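You operate a simulated robot arm through the tools that you are given. There is no shell and no other tool.

The job below is to be done with a simulated robot arm. You get a single attempt, and the scene is never put back.

## Task
Rub the rusty plate clean with the red pad, then wipe it wet with the white pad.
Fine: water from the tub; pads back, lid shut. A coat counts when it lies all over at full strength: go over it till it gets no stronger. What is to be rubbed or washed off counts as gone when no trace of it is left.

The check looks at the end state, three seconds after you hand in, the way a careful person would. Anything else that was tipped, shoved, dropped, spilled or broken makes it a failure. A push-on lid holds only when it is set on centred and level and pressed home; a screw cap is set on level and turned clockwise until tight.

## Robot
A 6-joint arm with a fingered hand, fixed in place. Base frame: the origin is at the foot of the arm, x ahead of it, y to its left, z up; the work surface is at about z = 0.8. Readings come in m, degrees, newtons and seconds.
With the tool pointing down near the work surface it reaches from about 0.18 to 0.9 m from the base axis. Its first joint turns from -166.0 to 166.0 degrees. Payload 5 kg.
The TCP is the grasp point between the finger pads, 0.037 m short of the fingertips. In the tool frame z runs along the fingers and y along their closing line. Largest opening 0.124 m; the body of the gripper starts 0.043 m behind the TCP. The gripper is a hand of 3 fingers: y runs from the thumb to the fingers, the wrist lies at [-0.021, -0.125, -0.215] in the tool frame, and closing takes about 1.5 s.
Orientation is told as [roll, pitch, yaw] about the base's x, y, z axes, in that order, counted from this pose: with the fingers straight down and the wrist toward the robot, the tool's x, y and z point along [0, 1, 0], [1, 0, 0] and [0, 0, -1] of the base frame.

## Interface
- The arm moves only by the tool send_rows. Its arguments are lists of equal length, an entry for each row: "angular": the turn, a rotation vector about the base's x, y, z in degrees, a list of three; "translation": the shift along the base's x, y, z in m, a list of three. In form: {"angular": [[rx, ry, rz], ...], "translation": [[dx, dy, dz], ...]}. A call has 1 to 20 rows; each row is the pose to reach, as a shift and turn from the pose commanded when the call began. "fingers" is the opening in per cent of the stroke, from 0 (shut) to 100 (fully open), set as the call begins (left out, the last holds). A row lasts 0.2 s, in which the tool goes at most 0.05 m and 8.6 degrees; a call with a longer step from one row to the next is refused whole, and so is a gripper value outside its range. A pose out of reach is approached as far as the arm can. The call stops where the force on the tool passes 40 N (or 10 N more than at its start, if that is more) or the arm is blocked; 0.2 s more then pass. Each finger travels about 0.072 m/s and halts on what it meets, pressing with about 26 N; the grip force reading is that of the motor and also rises with nothing between the fingers. The clock runs only during rows and for 0.2 s after the last one: add rows that repeat a pose to give the fingers time. The reply holds the time, the measured pose of the TCP, the force on the tool along the base axes, the opening and the grip force, in the units named above and with some noise, with the torque about the TCP (base axes, N m) and any sound that the robot's microphone picked up.
- Cameras (640 x 400 px; columns grow to the right, rows downward): "scene" is fixed at [0.2195, -0.647, 1.5614]; the picture's right is [0.75, -0.66, 0.00], its down [-0.44, -0.50, -0.74] and it looks along [0.49, 0.56, -0.67] (base axes); focal length 339 px, centre (320, 200). "wrist" rides on the gripper at [0.073, -0.104, -0.154] in the tool frame; the picture's right is [-0.83, 0.26, -0.49], its down [-0.51, -0.72, 0.47] and it looks along [-0.23, 0.64, 0.73] (tool axes); focal length 243 px, centre (320, 200). There is no depth. A picture from a camera that has moved, and an enlarged one, comes with that camera's place and axes in the base frame and with its lens.
- get_image(camera): a new picture of that camera. No time passes.
- set_fingers(index, middle, thumb_bend, thumb_turn): sets how far each is bent, from 0 (flat) to 1 (curled in); at 0.3 the hand is open as for a grip, at 0.7 the pads meet at the TCP. One left out holds its place. A second passes; each finger stops where it meets its share of the squeeze, and holds until it gets a number again. A gripper value or a shape takes the hand back. It gives what a move gives, with no picture; readings hold the bend of each and the force on the fingers (four entries, about 0 where the hand has none), thumb and palm. thumb_turn goes from beside the hand (0) to across from the fingers (1), as for a grip.
- grasp_type(shape): the hand has 3 fingers and takes this shape, open, in about a second: jaw (thumb against the fingers, like two jaws); tri (thumb and two fingers); tip (a fingertip pinch); poke (one finger out to press); point (the index stretched); flat (the hand flat); cup (the hand cupped); fist (a fist). The gripper value then closes the fingers along that shape, each until it touches; the sizes above hold for jaw. It gives what a move gives, with no picture.
- inspect(camera, box): a new picture of the part [left, top, right, bottom] of that camera's present view, enlarged. No time passes.
- sign_off(): hands the job in; it is judged then, once.

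Nothing tells you positions but the pictures and the camera data. Unless the task says otherwise, let go and move clear before handing in.

The tools are called as a command line: name --argument value ..., lists and objects as JSON in quotes. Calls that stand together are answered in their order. send_rows: Moves the arm, as the interface text tells. Its arguments: {"type":"object","properties":{"angular":{"type":"array"},"translation":{"type":"array"},"fingers":{"type":"number"}},"required":["angular","translation"]} The other tools are called the same way: grasp_type (shape) gives the hand a shape; set_fingers (index, middle, thumb_bend, thumb_turn) moves the fingers one by one; get_image (camera) takes a picture; inspect (camera, box) takes an enlarged picture of a part of a camera's view; sign_off () hands the job in.

At the start:

```text
clock: 0.0
tool_pos: [0.7308, -0.1358, 1.1359]
ee_rot: [0.0, 0.0, 0.0]
contact_force: [-0.5, -0.7, -0.1]
moment: [-0.05, 0.0, 0.02]
finger_gap: 0.1236
grasp_force: 0.1
shape: jaw
bend: [0.3, 0.3, 0.3, 0.98]
finger forces: [0.0, 0.1, 0.1, 0.1, 0.0, 0.0]
```

scene: 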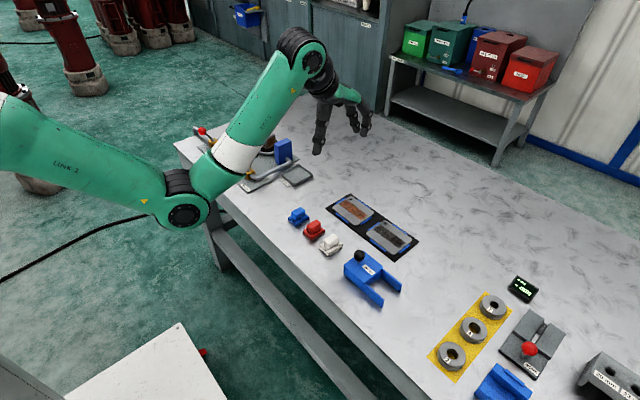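
wrist: 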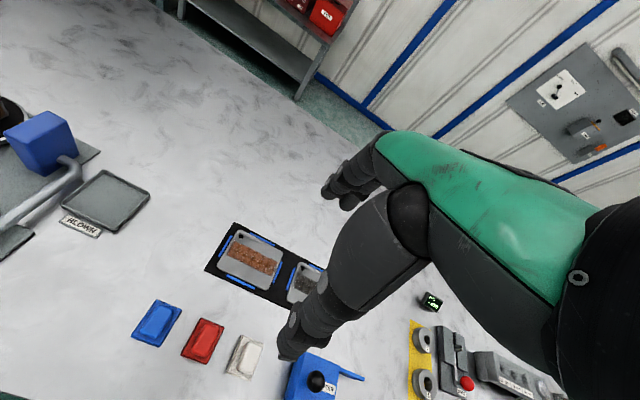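

I see a table with two plates on a black mat (one rusty, one with a dark patch), three pads (blue, red, white), a blue fixture, and some other gear. I'll look closer before moving.

inspect --camera "scene" --box '[270, 180, 430, 280]'

inspect --camera "scene" --box '[170, 110, 330, 210]'

inspect --camera "scene" --box '[320, 230, 640, 400]'

inspect --camera "wrist" --box '[100, 200, 400, 400]'

inspect --camera "wrist" --box '[0, 80, 200, 280]'

```text
4.00 times, centred on (350, 230) of scene
camera zoom: at [0.2195, -0.647, 1.5614], right [0.75, -0.66, 0.0], down [-0.44, -0.5, -0.74], along [0.49, 0.56, -0.67], focal length 1357 px, centre (200, 80)
```

zoom: 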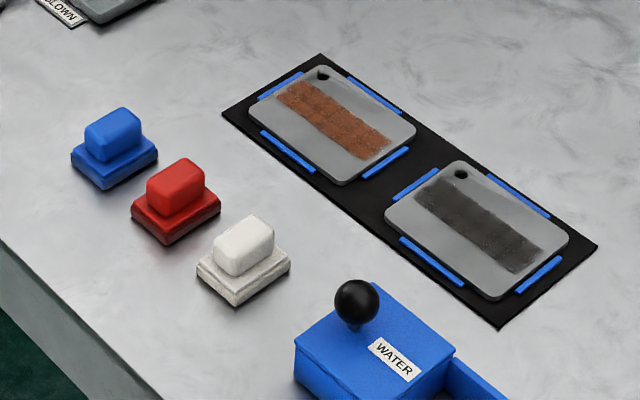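

```text
4.00 times, centred on (250, 160) of scene
camera zoom: at [0.2195, -0.647, 1.5614], right [0.75, -0.66, 0.0], down [-0.44, -0.5, -0.74], along [0.49, 0.56, -0.67], focal length 1357 px, centre (600, 360)
```

zoom: 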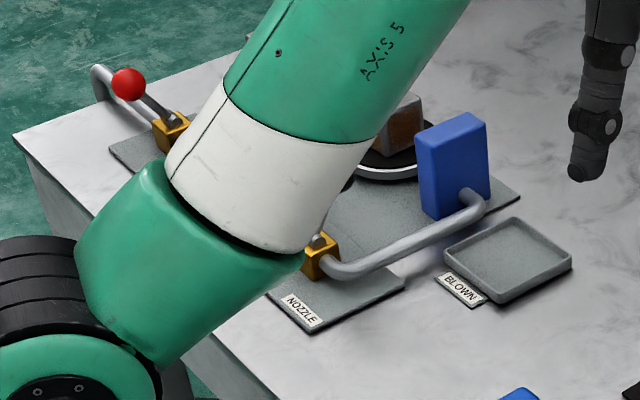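

```text
2.00 times, centred on (480, 315) of scene
camera zoom: at [0.2195, -0.647, 1.5614], right [0.75, -0.66, 0.0], down [-0.44, -0.5, -0.74], along [0.49, 0.56, -0.67], focal length 679 px, centre (0, -30)
```

zoom: 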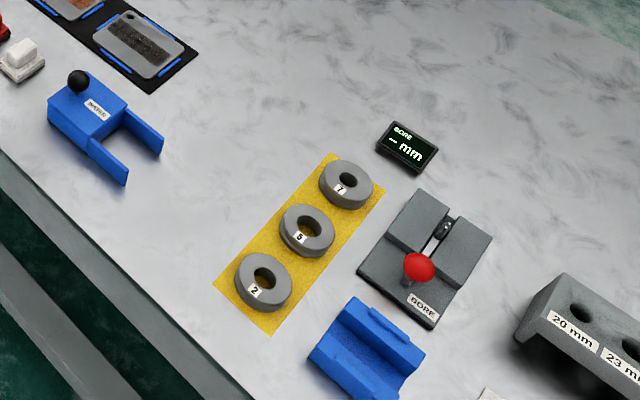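

```text
2.00 times, centred on (250, 300) of wrist
camera zoom: at [0.6286, -0.0637, 1.2906], right [0.26, -0.83, 0.49], down [-0.72, -0.51, -0.47], along [0.64, -0.23, -0.73], focal length 485 px, centre (460, 0)
```

zoom: 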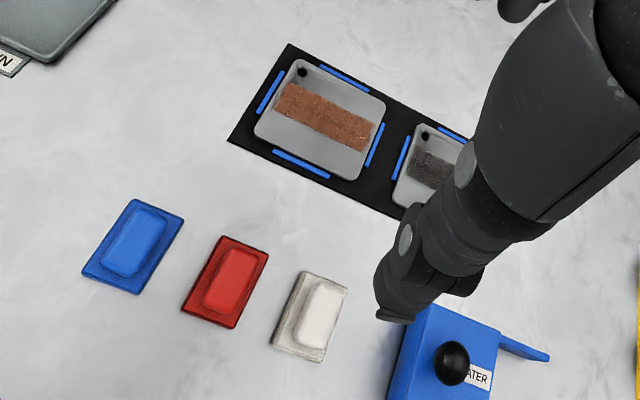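

```text
2.00 times, centred on (100, 180) of wrist
camera zoom: at [0.6286, -0.0637, 1.2906], right [0.26, -0.83, 0.49], down [-0.72, -0.51, -0.47], along [0.64, -0.23, -0.73], focal length 485 px, centre (760, 240)
```

zoom: 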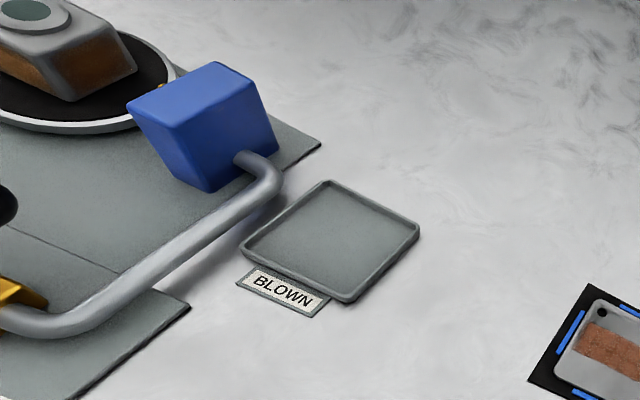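

The rusty plate sits at about (0.817, -0.126), the red pad at (0.658, -0.118), the white pad at (0.658, -0.193), and the blue WATER tub is to the right of them. I'll study the hand and the tub more closely before moving.

inspect --camera "scene" --box '[250, 20, 410, 170]'

inspect --camera "scene" --box '[320, 230, 420, 320]'

inspect --camera "scene" --box '[280, 195, 350, 265]'

inspect --camera "scene" --box '[325, 185, 425, 265]'

```text
2.67 times, centred on (330, 95) of scene
camera zoom: at [0.2195, -0.647, 1.5614], right [0.75, -0.66, 0.0], down [-0.44, -0.5, -0.74], along [0.49, 0.56, -0.67], focal length 905 px, centre (293, 480)
```

zoom: 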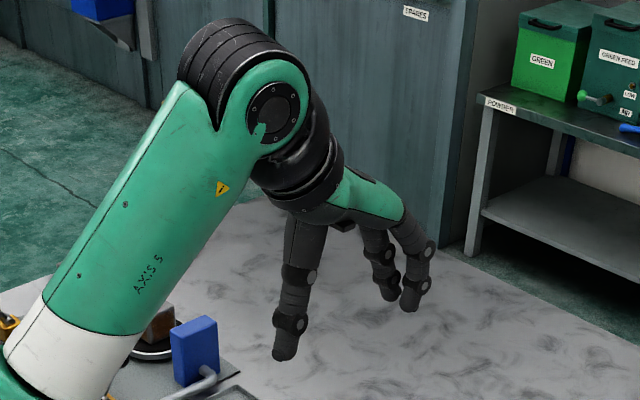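

```text
4.44 times, centred on (370, 275) of scene
camera zoom: at [0.2195, -0.647, 1.5614], right [0.75, -0.66, 0.0], down [-0.44, -0.5, -0.74], along [0.49, 0.56, -0.67], focal length 1508 px, centre (98, -133)
```

zoom: 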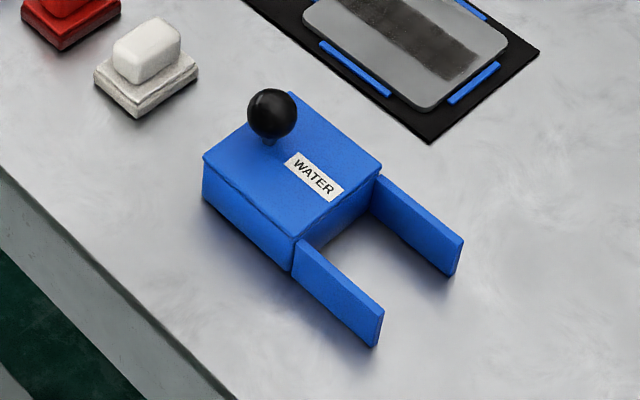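

```text
5.71 times, centred on (315, 230) of scene
camera zoom: at [0.2195, -0.647, 1.5614], right [0.75, -0.66, 0.0], down [-0.44, -0.5, -0.74], along [0.49, 0.56, -0.67], focal length 1939 px, centre (349, 29)
```

zoom: 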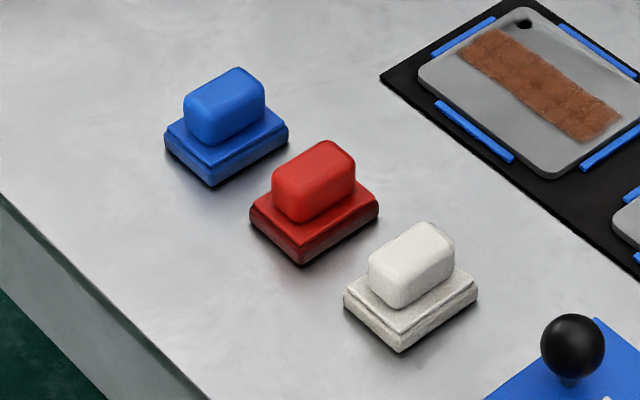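

```text
5.00 times, centred on (375, 225) of scene
camera zoom: at [0.2195, -0.647, 1.5614], right [0.75, -0.66, 0.0], down [-0.44, -0.5, -0.74], along [0.49, 0.56, -0.67], focal length 1696 px, centre (45, 75)
```

zoom: 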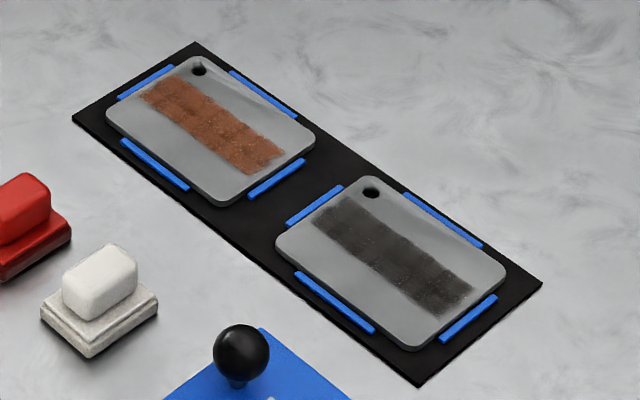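

The tub appears to be about 7.5 cm square at (0.66, -0.316), with side rails running toward -y, so its lid probably slides. I'll turn the hand to yaw -90 so it closes across the narrow pad handles, then hover over the red pad.

send_rows --angular '[[0, 0, -8], [0, 0, -16], [0, 0, -24], [0, 0, -32], [0, 0, -40], [0, 0, -48], [0, 0, -56], [0, 0, -64], [0, 0, -72], [0, 0, -80], [0, 0, -88], [0, 0, -90], [0, 0, -90]]' --translation '[[-0.005, 0.002, 0], [-0.01, 0.004, 0], [-0.015, 0.006, 0], [-0.02, 0.008, 0], [-0.025, 0.01, 0], [-0.03, 0.012, -0.01], [-0.035, 0.014, -0.02], [-0.04, 0.017, -0.03], [-0.05, 0.02, -0.05], [-0.06, 0.023, -0.08], [-0.066, 0.026, -0.11], [-0.066, 0.026, -0.136], [-0.066, 0.026, -0.136]]' --fingers 55

```text
clock: 2.8
tool_pos: [0.6648, -0.111, 0.9997]
ee_rot: [0.0, 0.0, -90.1]
contact_force: [0.5, 1.4, 0.6]
moment: [0.04, -0.01, 0.02]
finger_gap: 0.0689
grasp_force: 0.1
shape: jaw
bend: [0.74, 0.43, 0.67, 1.0]
finger forces: [0.1, 0.1, 0.0, 0.0, 0.1, 0.1]
out of reach, approached as far as the arm can: row 11
```

get_image --camera "scene"

get_image --camera "wrist"

inspect --camera "scene" --box '[240, 120, 400, 280]'

```text
taken
```

scene: 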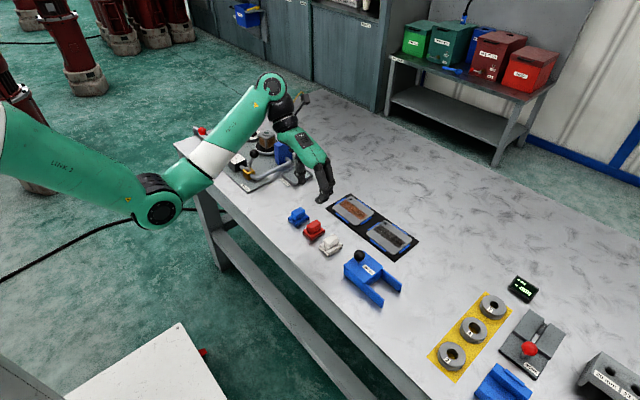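

```text
taken
camera wrist: at [0.7389, -0.0061, 1.1541], right [-0.83, -0.26, 0.49], down [-0.51, 0.72, -0.47], along [-0.23, -0.64, -0.73], focal length 243 px, centre (320, 200)
```

wrist: 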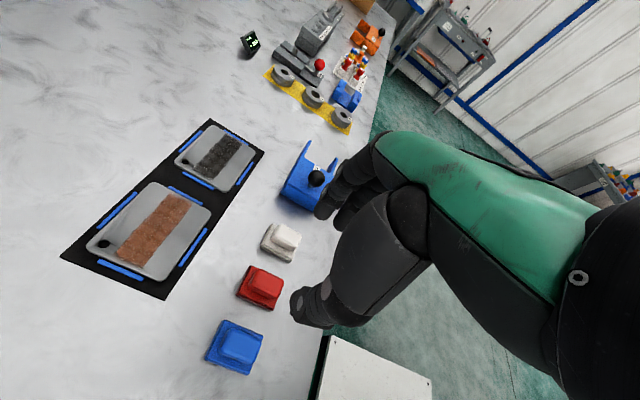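

```text
2.50 times, centred on (320, 200) of scene
camera zoom: at [0.2195, -0.647, 1.5614], right [0.75, -0.66, 0.0], down [-0.44, -0.5, -0.74], along [0.49, 0.56, -0.67], focal length 848 px, centre (320, 200)
```

zoom: 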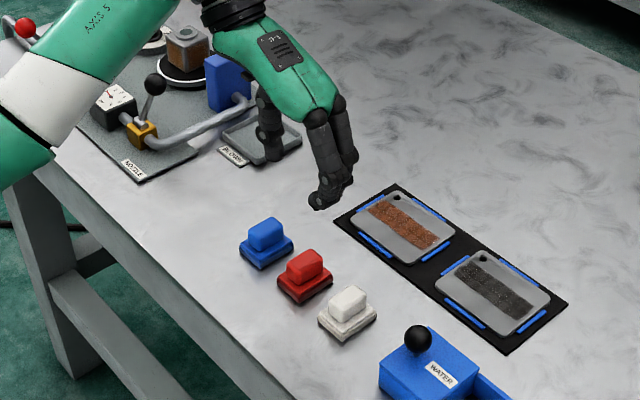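

The hand is at yaw -90 over the red pad. The finger bends look uneven, so I'll check the hand up close and let it settle.

send_rows --angular '[[0, 0, 0], [0, 0, 0], [0, 0, 0], [0, 0, 0], [0, 0, 0]]' --translation '[[0, 0, 0], [0, 0, 0], [0, 0, 0], [0, 0, 0], [0, 0, 0]]'

inspect --camera "scene" --box '[280, 120, 360, 220]'

inspect --camera "wrist" --box '[200, 130, 460, 400]'

```text
clock: 4.0
tool_pos: [0.6649, -0.1105, 1.0013]
ee_rot: [0.0, 0.0, -90.0]
contact_force: [0.1, -0.8, -0.2]
moment: [0.02, 0.01, -0.02]
finger_gap: 0.0687
grasp_force: 0.1
shape: jaw
bend: [0.74, 0.43, 0.67, 1.0]
finger forces: [0.0, 0.0, 0.1, 0.0, 0.0, 0.0]
```

```text
4.00 times, centred on (320, 170) of scene
camera zoom: at [0.2195, -0.647, 1.5614], right [0.75, -0.66, 0.0], down [-0.44, -0.5, -0.74], along [0.49, 0.56, -0.67], focal length 1357 px, centre (320, 320)
```

zoom: 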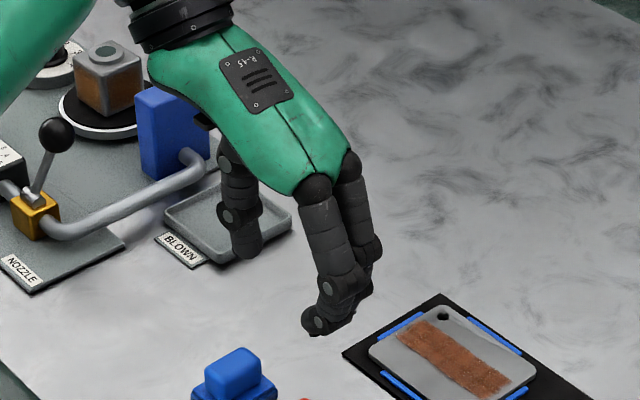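

```text
1.48 times, centred on (330, 265) of wrist
camera zoom: at [0.7388, -0.0061, 1.1544], right [-0.83, -0.26, 0.49], down [-0.51, 0.72, -0.47], along [-0.23, -0.64, -0.73], focal length 359 px, centre (305, 104)
```

zoom: 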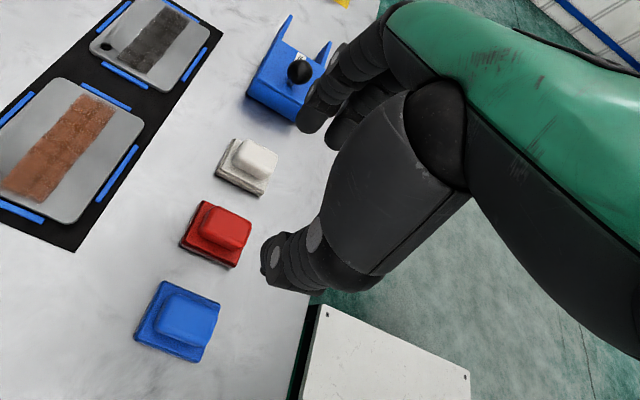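

The finger bends differ between the two fingers, so I'll try setting the fingers one by one for a symmetric grip shape.

set_fingers --index 0.5 --middle 0.5 --thumb_bend 0.5 --thumb_turn 1.0

inspect --camera "scene" --box '[280, 120, 360, 220]'

inspect --camera "wrist" --box '[200, 130, 460, 400]'

```text
clock: 5.0
tool_pos: [0.6644, -0.1109, 1.0001]
ee_rot: [0.0, 0.0, -90.2]
contact_force: [-0.1, 0.0, -0.3]
moment: [0.0, 0.01, -0.01]
finger_gap: 0.0671
grasp_force: 0.0
shape: fingers
bend: [0.5, 0.5, 0.5, 1.0]
finger forces: [0.0, 0.0, 0.0, 0.0, 0.0, 0.0]
```

```text
4.00 times, centred on (320, 170) of scene
camera zoom: at [0.2195, -0.647, 1.5614], right [0.75, -0.66, 0.0], down [-0.44, -0.5, -0.74], along [0.49, 0.56, -0.67], focal length 1357 px, centre (320, 320)
```

zoom: 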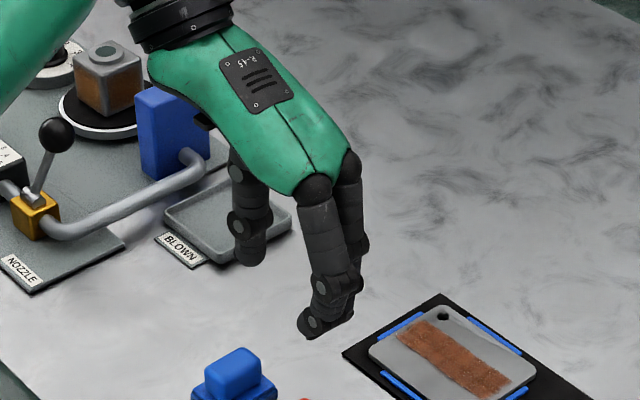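

```text
1.48 times, centred on (330, 265) of wrist
camera zoom: at [0.7388, -0.0061, 1.1544], right [-0.83, -0.26, 0.49], down [-0.51, 0.72, -0.47], along [-0.23, -0.64, -0.73], focal length 359 px, centre (305, 104)
```

zoom: 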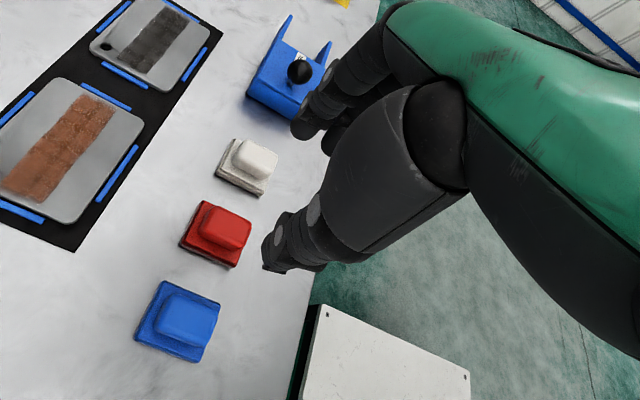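

The hand opposes well now. I'll narrow the gap to about 4.5 cm so it clears the neighbouring pads, then lower to just above the red handle.

set_fingers --index 0.56 --middle 0.56 --thumb_bend 0.56 --thumb_turn 1.0

send_rows --angular '[[0, 0, 0], [0, 0, 0], [0, 0, 0], [0, 0, 0], [0, 0, 0]]' --translation '[[0.001, -0.002, -0.03], [0.001, -0.002, -0.06], [0.001, -0.002, -0.09], [0.001, -0.002, -0.12], [0.001, -0.002, -0.12]]'

get_image --camera "scene"

inspect --camera "scene" --box '[270, 180, 370, 270]'

inspect --camera "wrist" --box '[180, 180, 400, 400]'

```text
clock: 6.0
tool_pos: [0.665, -0.1113, 0.9985]
ee_rot: [0.1, 0.0, -90.0]
contact_force: [-0.3, -0.1, -0.8]
moment: [-0.01, -0.02, 0.01]
finger_gap: 0.0496
grasp_force: 0.2
shape: fingers
bend: [0.56, 0.56, 0.56, 1.0]
finger forces: [0.0, 0.1, 0.1, 0.1, 0.1, 0.0]
```

```text
clock: 7.2
tool_pos: [0.6663, -0.1125, 0.8797]
ee_rot: [0.0, 0.0, -90.2]
contact_force: [-0.7, 0.2, 0.2]
moment: [-0.01, -0.02, 0.04]
finger_gap: 0.0495
grasp_force: 0.1
shape: fingers
bend: [0.56, 0.56, 0.56, 1.0]
finger forces: [0.0, 0.0, 0.0, 0.0, 0.0, 0.1]
```

```text
taken
```

scene: 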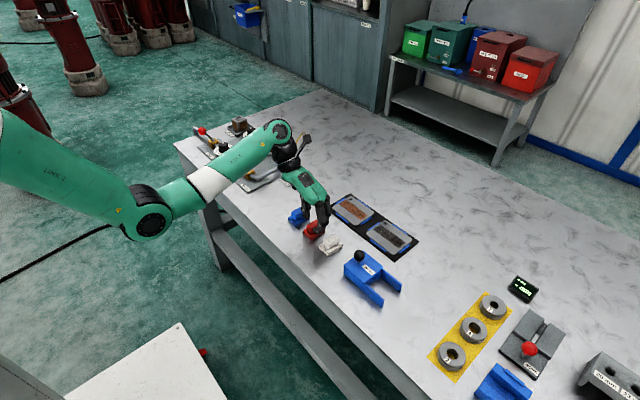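

```text
4.44 times, centred on (320, 225) of scene
camera zoom: at [0.2195, -0.647, 1.5614], right [0.75, -0.66, 0.0], down [-0.44, -0.5, -0.74], along [0.49, 0.56, -0.67], focal length 1508 px, centre (320, 89)
```

zoom: 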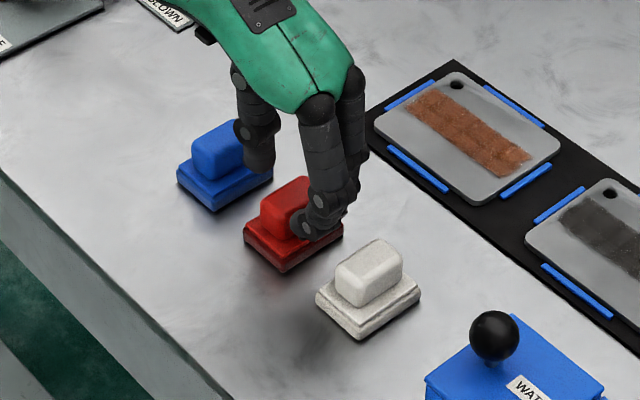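

```text
1.82 times, centred on (290, 290) of wrist
camera zoom: at [0.7401, -0.0073, 1.0342], right [-0.83, -0.26, 0.49], down [-0.51, 0.72, -0.47], along [-0.23, -0.64, -0.73], focal length 441 px, centre (374, 36)
```

zoom: 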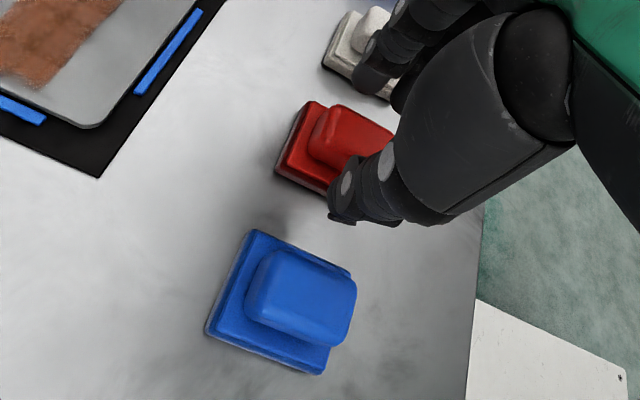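

The fingers straddle the red handle. I'll lower in small steps to just above the pad base.

send_rows --angular '[[0, 0, 0], [0, 0, 0], [0, 0, 0], [0, 0, 0]]' --translation '[[0, 0, -0.01], [0, 0, -0.018], [0, 0, -0.024], [0, 0, -0.024]]'

inspect --camera "scene" --box '[290, 200, 350, 260]'

inspect --camera "wrist" --box '[240, 160, 380, 300]'

```text
clock: 8.2
tool_pos: [0.6662, -0.1125, 0.856]
ee_rot: [0.0, -0.1, -90.1]
contact_force: [-0.7, -1.3, 0.1]
moment: [0.0, 0.01, -0.01]
finger_gap: 0.0497
grasp_force: 0.1
shape: fingers
bend: [0.56, 0.56, 0.56, 1.0]
finger forces: [0.0, 0.0, 0.1, 0.0, 0.1, 0.0]
```

```text
6.67 times, centred on (320, 230) of scene
camera zoom: at [0.2195, -0.647, 1.5614], right [0.75, -0.66, 0.0], down [-0.44, -0.5, -0.74], along [0.49, 0.56, -0.67], focal length 2262 px, centre (320, 0)
```

zoom: 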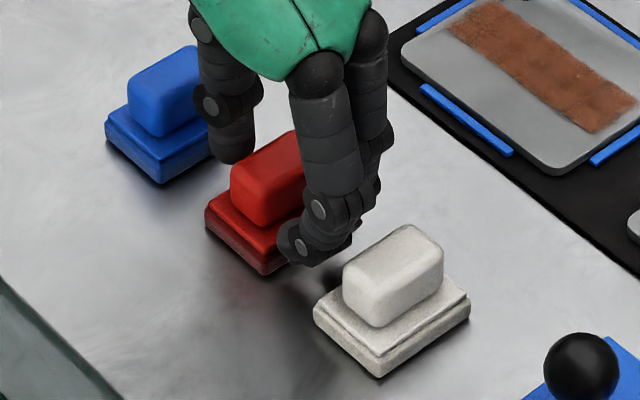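

```text
2.86 times, centred on (310, 230) of wrist
camera zoom: at [0.7401, -0.0081, 1.0106], right [-0.83, -0.26, 0.49], down [-0.51, 0.72, -0.47], along [-0.23, -0.64, -0.73], focal length 693 px, centre (349, 114)
```

zoom: 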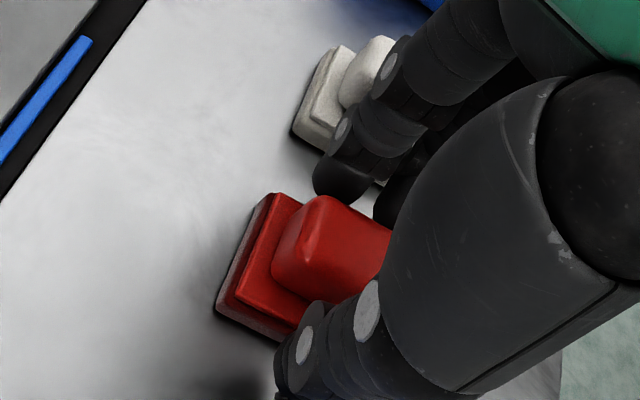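

The fingertips are beside the handle just above the base top. I'll close onto it.

set_fingers --index 0.75 --middle 0.75 --thumb_bend 0.75

inspect --camera "scene" --box '[290, 200, 350, 260]'

inspect --camera "wrist" --box '[240, 160, 380, 300]'

```text
clock: 9.2
tool_pos: [0.6667, -0.1112, 0.8562]
ee_rot: [0.0, 0.0, -90.2]
contact_force: [-0.4, 0.0, -0.4]
moment: [-0.02, -0.02, 0.0]
finger_gap: 0.0275
grasp_force: 20.9
shape: fingers
bend: [0.63, 0.65, 0.64, 1.0]
finger forces: [10.2, 10.2, 0.0, 0.1, 20.5, 0.0]
```

```text
6.67 times, centred on (320, 230) of scene
camera zoom: at [0.2195, -0.647, 1.5614], right [0.75, -0.66, 0.0], down [-0.44, -0.5, -0.74], along [0.49, 0.56, -0.67], focal length 2262 px, centre (320, 0)
```

zoom: 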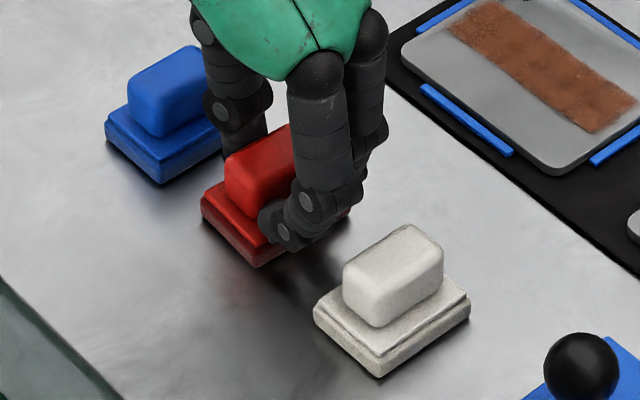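

```text
2.86 times, centred on (310, 230) of wrist
camera zoom: at [0.7401, -0.008, 1.0108], right [-0.83, -0.26, 0.49], down [-0.51, 0.72, -0.47], along [-0.23, -0.64, -0.73], focal length 693 px, centre (349, 114)
```

zoom: 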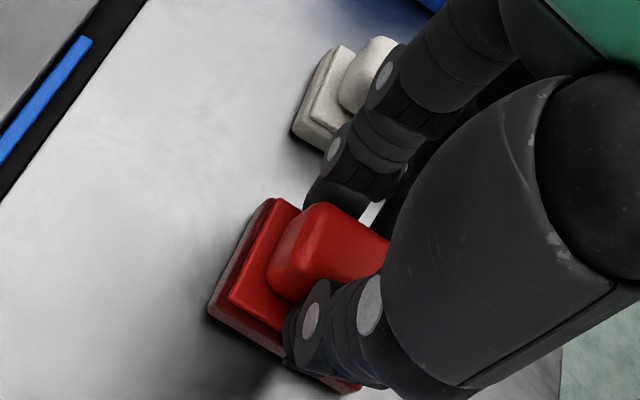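

The red pad is held (about 20 N grip). I'll lift it clear and carry it to above the rusty plate's centre.

send_rows --angular '[[0, 0, 0], [0, 0, 0], [0, 0, 0], [0, 0, 0], [0, 0, 0], [0, 0, 0], [0, 0, 0], [0, 0, 0]]' --translation '[[0, 0, 0.02], [0, 0, 0.05], [0.03, -0.002, 0.06], [0.07, -0.004, 0.06], [0.11, -0.006, 0.06], [0.14, -0.008, 0.06], [0.156, -0.009, 0.06], [0.156, -0.009, 0.06]]'

get_image --camera "scene"

inspect --camera "scene" --box '[320, 160, 420, 260]'

inspect --camera "wrist" --box '[160, 140, 400, 380]'

```text
clock: 11.0
tool_pos: [0.8222, -0.1207, 0.9161]
ee_rot: [0.0, 0.0, -90.1]
contact_force: [0.1, 0.1, -0.5]
moment: [0.0, 0.02, 0.0]
finger_gap: 0.0272
grasp_force: 20.3
shape: fingers
bend: [0.63, 0.65, 0.64, 1.0]
finger forces: [10.3, 10.2, 0.1, 0.1, 20.3, 0.0]
```

```text
taken
```

scene: 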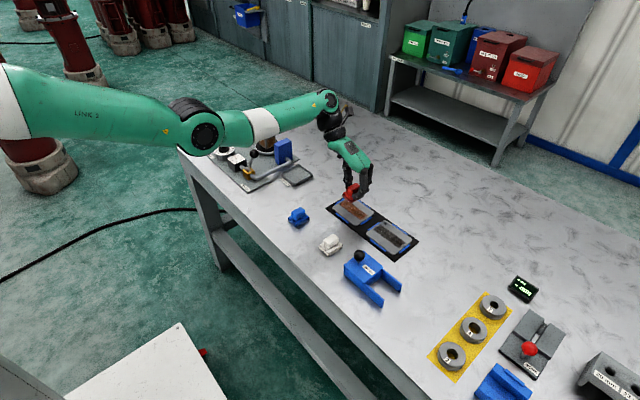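

```text
4.00 times, centred on (370, 210) of scene
camera zoom: at [0.2195, -0.647, 1.5614], right [0.75, -0.66, 0.0], down [-0.44, -0.5, -0.74], along [0.49, 0.56, -0.67], focal length 1357 px, centre (120, 160)
```

zoom: 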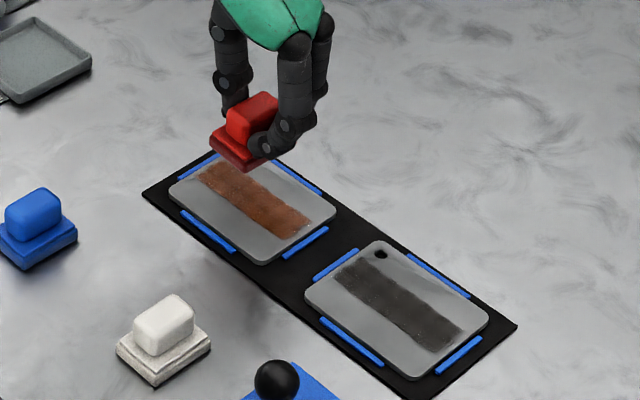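

```text
1.67 times, centred on (280, 260) of wrist
camera zoom: at [0.8961, -0.0173, 1.0704], right [-0.83, -0.26, 0.49], down [-0.51, 0.72, -0.47], along [-0.23, -0.64, -0.73], focal length 404 px, centre (387, 100)
```

zoom: 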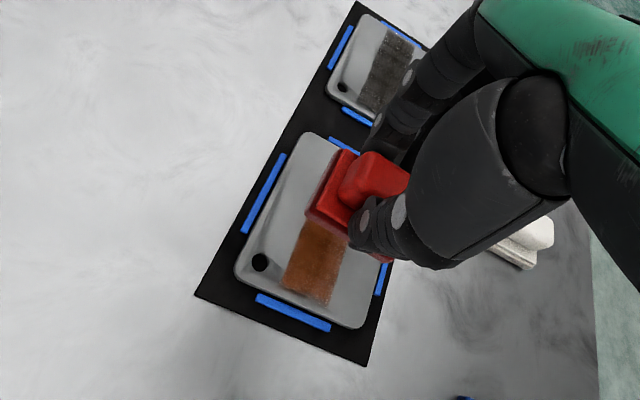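

The red pad hovers over the rust with the plate clear beneath it. I'll lower gently and watch for contact.

send_rows --angular '[[0, 0, 0], [0, 0, 0], [0, 0, 0], [0, 0, 0]]' --translation '[[0, 0, -0.02], [0, 0, -0.04], [0, 0, -0.047], [0, 0, -0.047]]'

send_rows --angular '[[0, 0, 0], [0, 0, 0]]' --translation '[[0, 0, -0.002], [0, 0, -0.002]]'

send_rows --angular '[[0, 0, 0], [0, 0, 0]]' --translation '[[0, 0, -0.002], [0, 0, -0.002]]'

```text
clock: 12.0
tool_pos: [0.8151, -0.1191, 0.8713]
ee_rot: [-0.1, 0.0, -90.0]
contact_force: [0.1, 0.9, -1.0]
moment: [0.04, 0.0, 0.03]
finger_gap: 0.0273
grasp_force: 20.2
shape: fingers
bend: [0.63, 0.65, 0.64, 1.0]
finger forces: [10.3, 10.0, 0.0, 0.0, 20.4, 0.0]
out of reach, approached as far as the arm can: row 2, 3, 4
```

```text
clock: 12.6
tool_pos: [0.8166, -0.1201, 0.8699]
ee_rot: [0.0, 0.0, -90.1]
contact_force: [0.3, 0.1, -0.6]
moment: [-0.01, 0.02, 0.01]
finger_gap: 0.027
grasp_force: 20.2
shape: fingers
bend: [0.63, 0.65, 0.64, 1.0]
finger forces: [10.3, 10.1, 0.1, 0.0, 20.4, 0.0]
```

```text
clock: 13.2
tool_pos: [0.8155, -0.1206, 0.8678]
ee_rot: [0.2, -0.1, -90.0]
contact_force: [0.6, 0.4, -0.9]
moment: [-0.03, 0.01, -0.02]
finger_gap: 0.0268
grasp_force: 20.6
shape: fingers
bend: [0.63, 0.65, 0.64, 1.0]
finger forces: [10.3, 10.0, 0.1, 0.0, 20.5, 0.0]
```

At yaw -90 the arm hits its reach limit near x = 0.815. I'll lift and turn the hand back to yaw 0, with the wrist toward the robot, so it reaches the whole plate.

send_rows --angular '[[0, 0, 0], [0, 0, 8], [0, 0, 16], [0, 0, 24], [0, 0, 32], [0, 0, 40], [0, 0, 48], [0, 0, 56], [0, 0, 64], [0, 0, 72], [0, 0, 80], [0, 0, 88], [0, 0, 90], [0, 0, 90]]' --translation '[[0, 0, 0.03], [0, 0, 0.05], [0, 0, 0.05], [0, 0, 0.05], [0, 0, 0.05], [0, 0, 0.05], [0, 0, 0.05], [0, 0, 0.05], [0, 0, 0.05], [0, 0, 0.05], [0, 0, 0.05], [0, 0, 0.05], [0, 0, 0.05], [0, 0, 0.05]]'

inspect --camera "scene" --box '[320, 160, 420, 260]'

inspect --camera "wrist" --box '[160, 140, 400, 380]'

```text
clock: 16.2
tool_pos: [0.8169, -0.1207, 0.9172]
ee_rot: [-0.1, -0.1, 0.0]
contact_force: [-0.9, 0.0, 0.6]
moment: [-0.02, -0.02, -0.03]
finger_gap: 0.0268
grasp_force: 20.4
shape: fingers
bend: [0.63, 0.65, 0.64, 1.0]
finger forces: [10.5, 10.0, 0.0, 0.0, 20.3, 0.0]
```

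```text
4.00 times, centred on (370, 210) of scene
camera zoom: at [0.2195, -0.647, 1.5614], right [0.75, -0.66, 0.0], down [-0.44, -0.5, -0.74], along [0.49, 0.56, -0.67], focal length 1357 px, centre (120, 160)
```

zoom: 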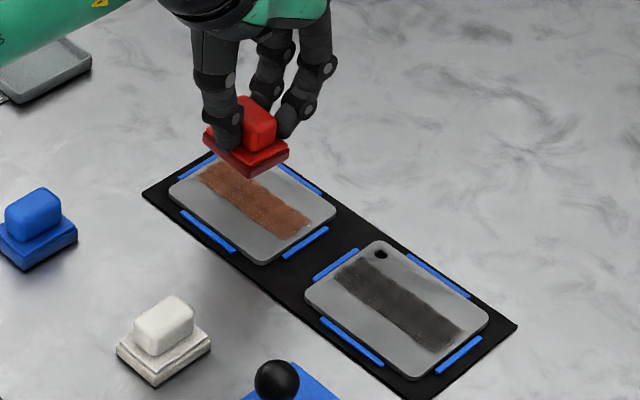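

```text
1.67 times, centred on (280, 260) of wrist
camera zoom: at [0.7133, -0.0479, 1.0716], right [0.26, -0.83, 0.49], down [-0.72, -0.51, -0.47], along [0.64, -0.23, -0.73], focal length 404 px, centre (387, 100)
```

zoom: 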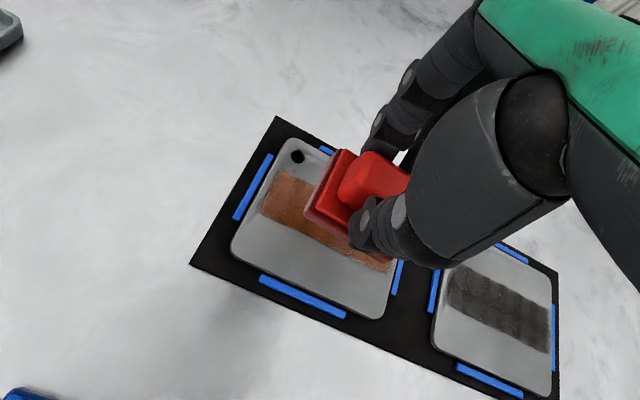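

The hand is now at yaw 0 over the rusty plate. I'll lower the pad in steps to find contact.

send_rows --angular '[[0, 0, 0], [0, 0, 0], [0, 0, 0], [0, 0, 0]]' --translation '[[0.006, 0, -0.02], [0.006, 0, -0.04], [0.006, 0, -0.049], [0.006, 0, -0.049]]'

send_rows --angular '[[0, 0, 0], [0, 0, 0], [0, 0, 0]]' --translation '[[0, 0, -0.001], [0, 0, -0.002], [0, 0, -0.002]]'

send_rows --angular '[[0, 0, 0], [0, 0, 0], [0, 0, 0]]' --translation '[[0, 0, -0.001], [0, 0, -0.002], [0, 0, -0.002]]'

```text
clock: 17.2
tool_pos: [0.8222, -0.1217, 0.8685]
ee_rot: [0.0, 0.1, 0.1]
contact_force: [-0.1, -0.6, -0.6]
moment: [-0.04, -0.02, -0.02]
finger_gap: 0.0269
grasp_force: 20.2
shape: fingers
bend: [0.63, 0.65, 0.64, 1.0]
finger forces: [10.5, 9.9, 0.1, 0.1, 20.2, 0.0]
```

```text
clock: 18.0
tool_pos: [0.8233, -0.1214, 0.8655]
ee_rot: [0.0, 0.0, 0.0]
contact_force: [-0.2, 0.2, -0.3]
moment: [-0.01, -0.02, -0.01]
finger_gap: 0.0268
grasp_force: 20.3
shape: fingers
bend: [0.63, 0.65, 0.64, 1.0]
finger forces: [10.3, 9.9, 0.0, 0.0, 20.2, 0.1]
```

```text
clock: 18.8
tool_pos: [0.8229, -0.12, 0.8652]
ee_rot: [0.0, -0.1, 0.0]
contact_force: [0.1, 1.6, 3.6]
moment: [-0.07, -0.08, -0.02]
finger_gap: 0.0271
grasp_force: 20.7
shape: fingers
bend: [0.63, 0.65, 0.64, 1.0]
finger forces: [9.2, 11.9, 0.0, 0.0, 21.1, 0.1]
```

Contact is at about z = 0.865 with light force. I'll press a millimetre more and stroke back and forth along the rust band.

send_rows --angular '[[0, 0, 0], [0, 0, 0], [0, 0, 0], [0, 0, 0], [0, 0, 0], [0, 0, 0], [0, 0, 0], [0, 0, 0], [0, 0, 0], [0, 0, 0], [0, 0, 0], [0, 0, 0], [0, 0, 0], [0, 0, 0]]' --translation '[[0, 0, -0.001], [0, 0.01, -0.001], [0, 0.02, -0.001], [0, 0.03, -0.001], [0, 0.02, -0.001], [0, 0.01, -0.001], [0, 0, -0.001], [0, -0.01, -0.001], [0, -0.02, -0.001], [0, -0.03, -0.001], [0, -0.02, -0.001], [0, -0.01, -0.001], [0, 0, -0.001], [0, 0, -0.001]]'

inspect --camera "scene" --box '[320, 160, 420, 260]'

inspect --camera "wrist" --box '[160, 140, 400, 380]'

```text
clock: 21.8
tool_pos: [0.8216, -0.1221, 0.8634]
ee_rot: [0.1, -0.2, -0.1]
contact_force: [0.7, -4.7, 9.9]
moment: [-0.25, -0.04, -0.02]
finger_gap: 0.0268
grasp_force: 22.1
shape: fingers
bend: [0.63, 0.65, 0.64, 1.0]
finger forces: [10.6, 12.4, 0.0, 0.0, 21.7, 0.0]
```

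```text
4.00 times, centred on (370, 210) of scene
camera zoom: at [0.2195, -0.647, 1.5614], right [0.75, -0.66, 0.0], down [-0.44, -0.5, -0.74], along [0.49, 0.56, -0.67], focal length 1357 px, centre (120, 160)
```

zoom: 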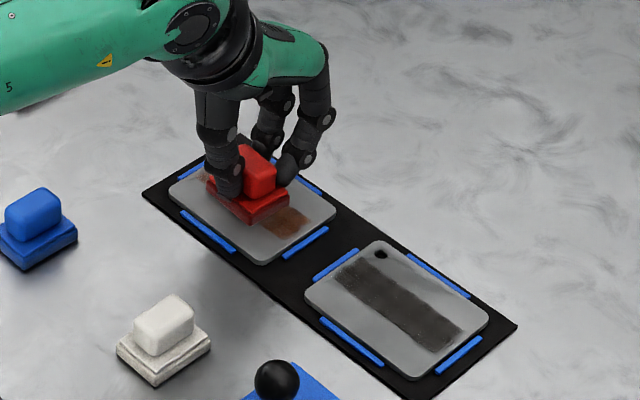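

```text
1.67 times, centred on (280, 260) of wrist
camera zoom: at [0.7189, -0.0483, 1.0181], right [0.26, -0.83, 0.49], down [-0.72, -0.51, -0.47], along [0.64, -0.23, -0.73], focal length 404 px, centre (387, 100)
```

zoom: 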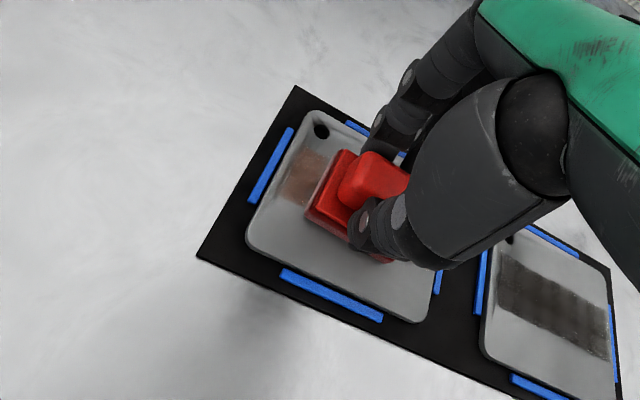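

The rust is fading after one pass. I'll do more passes in two lanes with a longer reach.

send_rows --angular '[[0, 0, 0], [0, 0, 0], [0, 0, 0], [0, 0, 0], [0, 0, 0], [0, 0, 0], [0, 0, 0], [0, 0, 0], [0, 0, 0], [0, 0, 0], [0, 0, 0], [0, 0, 0], [0, 0, 0], [0, 0, 0], [0, 0, 0], [0, 0, 0], [0, 0, 0], [0, 0, 0], [0, 0, 0], [0, 0, 0]]' --translation '[[-0.006, 0.012, 0], [-0.006, 0.024, 0], [-0.006, 0.036, 0], [-0.006, 0.024, 0], [-0.006, 0.012, 0], [-0.006, 0, 0], [-0.006, -0.012, 0], [-0.006, -0.024, 0], [-0.006, -0.036, 0], [0.002, -0.036, 0], [0.01, -0.036, 0], [0.01, -0.024, 0], [0.01, -0.012, 0], [0.01, 0, 0], [0.01, 0.012, 0], [0.01, 0.024, 0], [0.01, 0.036, 0], [0.01, 0.024, 0], [0.01, 0.012, 0], [0.01, 0, 0]]'

send_rows --angular '[[0, 0, 0], [0, 0, 0], [0, 0, 0], [0, 0, 0], [0, 0, 0], [0, 0, 0], [0, 0, 0], [0, 0, 0], [0, 0, 0], [0, 0, 0], [0, 0, 0], [0, 0, 0], [0, 0, 0], [0, 0, 0], [0, 0, 0], [0, 0, 0], [0, 0, 0], [0, 0, 0], [0, 0, 0], [0, 0, 0]]' --translation '[[0, -0.012, 0], [0, -0.024, 0], [0, -0.036, 0], [-0.008, -0.036, 0], [-0.016, -0.036, 0], [-0.016, -0.024, 0], [-0.016, -0.012, 0], [-0.016, 0, 0], [-0.016, 0.012, 0], [-0.016, 0.024, 0], [-0.016, 0.036, 0], [-0.008, 0.036, 0], [0, 0.036, 0], [0, 0.024, 0], [0, 0.012, 0], [0, 0, 0], [0, -0.012, 0], [0, -0.024, 0], [0, -0.036, 0], [0, -0.036, 0]]'

inspect --camera "scene" --box '[320, 160, 420, 260]'

inspect --camera "wrist" --box '[160, 140, 400, 380]'

```text
clock: 26.0
tool_pos: [0.8317, -0.1218, 0.8627]
ee_rot: [0.0, 0.0, 0.1]
contact_force: [-0.6, 4.2, 8.7]
moment: [0.06, -0.02, -0.01]
finger_gap: 0.0268
grasp_force: 21.4
shape: fingers
bend: [0.63, 0.65, 0.64, 1.0]
finger forces: [10.6, 11.0, 0.0, 0.0, 21.7, 0.1]
```

```text
clock: 30.2
tool_pos: [0.8332, -0.1571, 0.8637]
ee_rot: [0.0, 0.0, 0.0]
contact_force: [-0.4, 3.6, 7.1]
moment: [0.06, 0.03, 0.01]
finger_gap: 0.027
grasp_force: 21.6
shape: fingers
bend: [0.63, 0.65, 0.65, 1.0]
finger forces: [10.4, 11.1, 0.0, 0.0, 22.1, 0.0]
```

```text
4.00 times, centred on (370, 210) of scene
camera zoom: at [0.2195, -0.647, 1.5614], right [0.75, -0.66, 0.0], down [-0.44, -0.5, -0.74], along [0.49, 0.56, -0.67], focal length 1357 px, centre (120, 160)
```

zoom: 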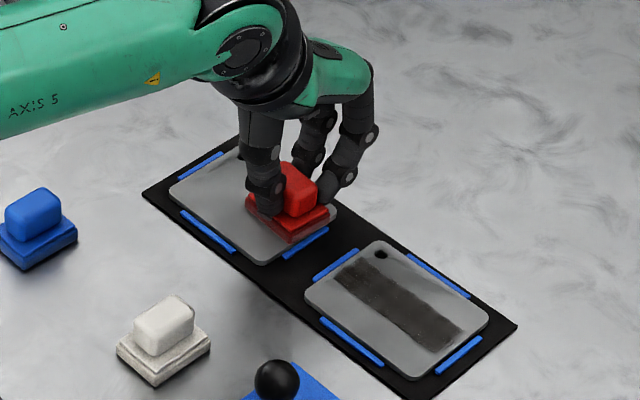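

```text
1.67 times, centred on (280, 260) of wrist
camera zoom: at [0.7292, -0.084, 1.0178], right [0.26, -0.83, 0.49], down [-0.72, -0.51, -0.47], along [0.64, -0.23, -0.73], focal length 404 px, centre (387, 100)
```

zoom: 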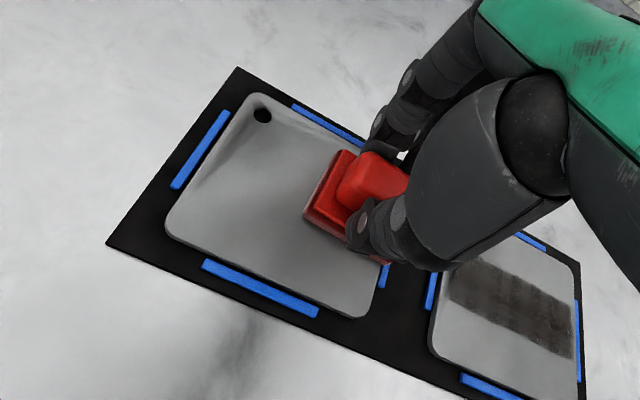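

The plate looks clean under the pad. I'll go over the whole plate once more for safety, then lift and look.

send_rows --angular '[[0, 0, 0], [0, 0, 0], [0, 0, 0], [0, 0, 0], [0, 0, 0], [0, 0, 0], [0, 0, 0], [0, 0, 0], [0, 0, 0], [0, 0, 0], [0, 0, 0], [0, 0, 0], [0, 0, 0], [0, 0, 0], [0, 0, 0], [0, 0, 0], [0, 0, 0], [0, 0, 0], [0, 0, 0]]' --translation '[[0.006, 0, 0], [0.006, 0.015, 0], [0.006, 0.03, 0], [0.006, 0.045, 0], [0.006, 0.06, 0], [0.006, 0.073, 0], [-0.012, 0.073, 0], [-0.012, 0.058, 0], [-0.012, 0.043, 0], [-0.012, 0.028, 0], [-0.012, 0.013, 0], [-0.012, 0, 0], [-0.03, 0, 0], [-0.03, 0.015, 0], [-0.03, 0.03, 0], [-0.03, 0.045, 0], [-0.03, 0.06, 0], [-0.03, 0.073, 0], [-0.03, 0.073, 0]]'

send_rows --angular '[[0, 0, 0], [0, 0, 0], [0, 0, 0], [0, 0, 0], [0, 0, 0], [0, 0, 0], [0, 0, 0], [0, 0, 0], [0, 0, 0], [0, 0, 0], [0, 0, 0], [0, 0, 0], [0, 0, 0]]' --translation '[[0.018, 0, 0], [0.018, -0.015, 0], [0.018, -0.03, 0], [0.018, -0.045, 0], [0.018, -0.06, 0], [0.018, -0.073, 0], [0.018, -0.06, 0.01], [0.01, -0.05, 0.03], [0, -0.03, 0.05], [-0.03, -0.03, 0.06], [-0.07, -0.03, 0.06], [-0.1, -0.03, 0.06], [-0.1, -0.03, 0.06]]'

inspect --camera "scene" --box '[320, 180, 400, 240]'

get_image --camera "wrist"

get_image --camera "scene"

```text
clock: 34.2
tool_pos: [0.8031, -0.083, 0.8642]
ee_rot: [0.0, 0.0, 0.0]
contact_force: [0.7, -1.8, 6.0]
moment: [-0.1, -0.11, -0.01]
finger_gap: 0.0269
grasp_force: 21.5
shape: fingers
bend: [0.63, 0.65, 0.65, 1.0]
finger forces: [10.7, 11.1, 0.0, 0.0, 21.1, 0.1]
```

```text
clock: 37.0
tool_pos: [0.7028, -0.1129, 0.9219]
ee_rot: [0.1, 0.1, -0.1]
contact_force: [0.5, -0.5, -0.7]
moment: [0.03, -0.07, 0.02]
finger_gap: 0.0269
grasp_force: 19.8
shape: fingers
bend: [0.63, 0.65, 0.65, 1.0]
finger forces: [10.5, 9.0, 0.0, 0.0, 20.2, 0.0]
```

```text
6.67 times, centred on (360, 210) of scene
camera zoom: at [0.2195, -0.647, 1.5614], right [0.75, -0.66, 0.0], down [-0.44, -0.5, -0.74], along [0.49, 0.56, -0.67], focal length 2262 px, centre (53, 133)
```

zoom: 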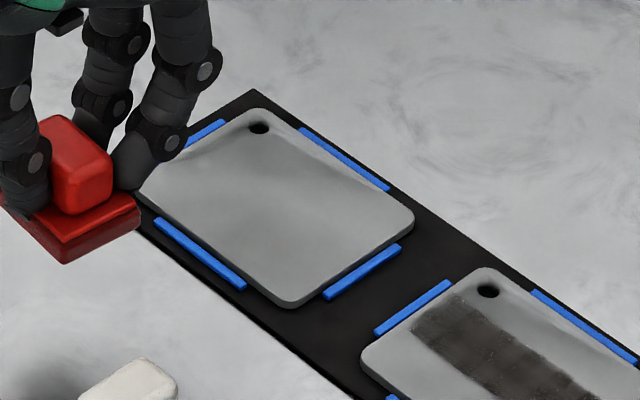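

```text
taken
camera wrist: at [0.5993, -0.0396, 1.0771], right [0.26, -0.83, 0.49], down [-0.72, -0.51, -0.47], along [0.64, -0.23, -0.73], focal length 243 px, centre (320, 200)
```

wrist: 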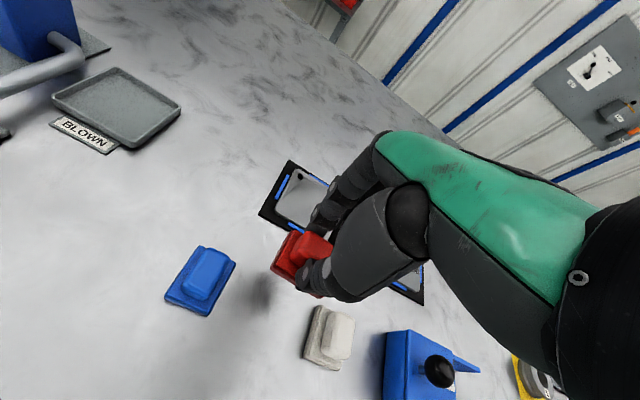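

```text
taken
```

scene: 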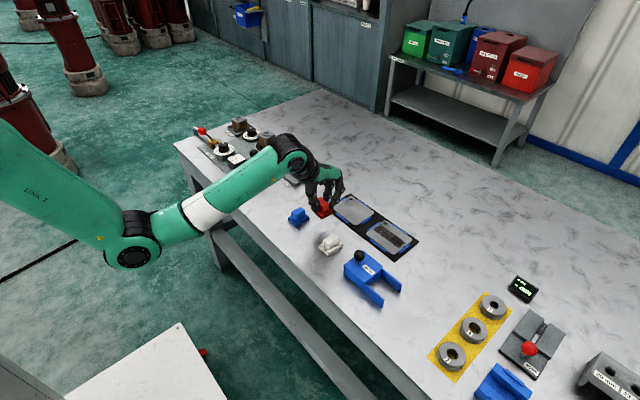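

The rust is completely gone. I'll turn back to yaw -90 and return the red pad to its spot.

send_rows --angular '[[0, 0, -8], [0, 0, -16], [0, 0, -24], [0, 0, -32], [0, 0, -40], [0, 0, -48], [0, 0, -56], [0, 0, -64], [0, 0, -72], [0, 0, -80], [0, 0, -88], [0, 0, -90], [0, 0, -90]]' --translation '[[-0.005, 0, 0], [-0.01, 0, 0], [-0.015, 0, 0], [-0.02, 0, 0], [-0.025, 0, 0], [-0.03, 0, 0], [-0.034, 0, 0], [-0.0365, 0, 0], [-0.0365, 0, 0], [-0.0365, -0.0025, 0], [-0.0365, -0.0025, -0.01], [-0.0365, -0.0025, -0.03], [-0.0365, -0.0025, -0.03]]'

inspect --camera "scene" --box '[270, 180, 370, 270]'

inspect --camera "wrist" --box '[180, 180, 400, 400]'

```text
clock: 39.8
tool_pos: [0.665, -0.1158, 0.8936]
ee_rot: [0.0, -0.1, -90.1]
contact_force: [0.3, -0.1, -0.5]
moment: [-0.02, 0.03, 0.01]
finger_gap: 0.027
grasp_force: 19.7
shape: fingers
bend: [0.63, 0.65, 0.65, 1.0]
finger forces: [10.4, 8.9, 0.0, 0.0, 20.0, 0.0]
```

```text
4.44 times, centred on (320, 225) of scene
camera zoom: at [0.2195, -0.647, 1.5614], right [0.75, -0.66, 0.0], down [-0.44, -0.5, -0.74], along [0.49, 0.56, -0.67], focal length 1508 px, centre (320, 89)
```

zoom: 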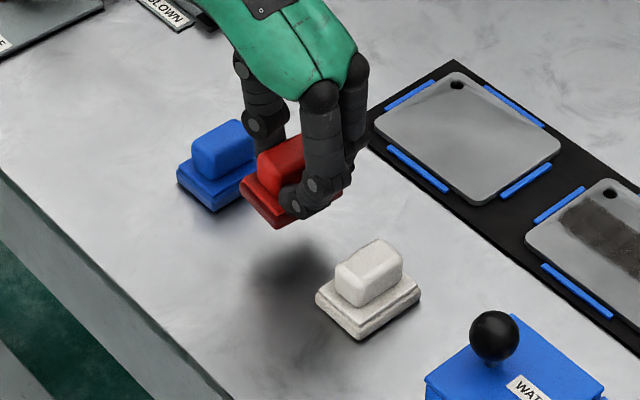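

```text
1.82 times, centred on (290, 290) of wrist
camera zoom: at [0.7392, -0.0116, 1.0477], right [-0.83, -0.26, 0.49], down [-0.51, 0.72, -0.47], along [-0.23, -0.64, -0.73], focal length 441 px, centre (374, 36)
```

zoom: 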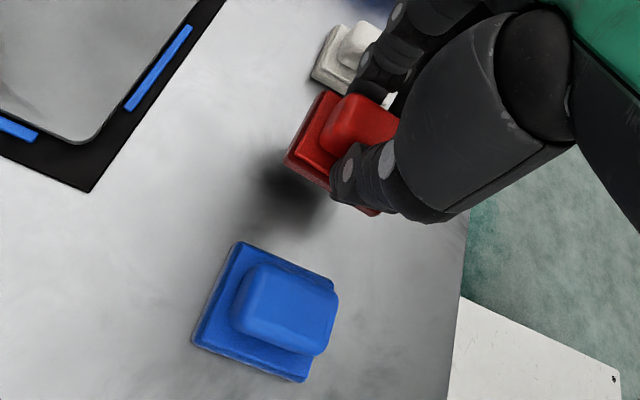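

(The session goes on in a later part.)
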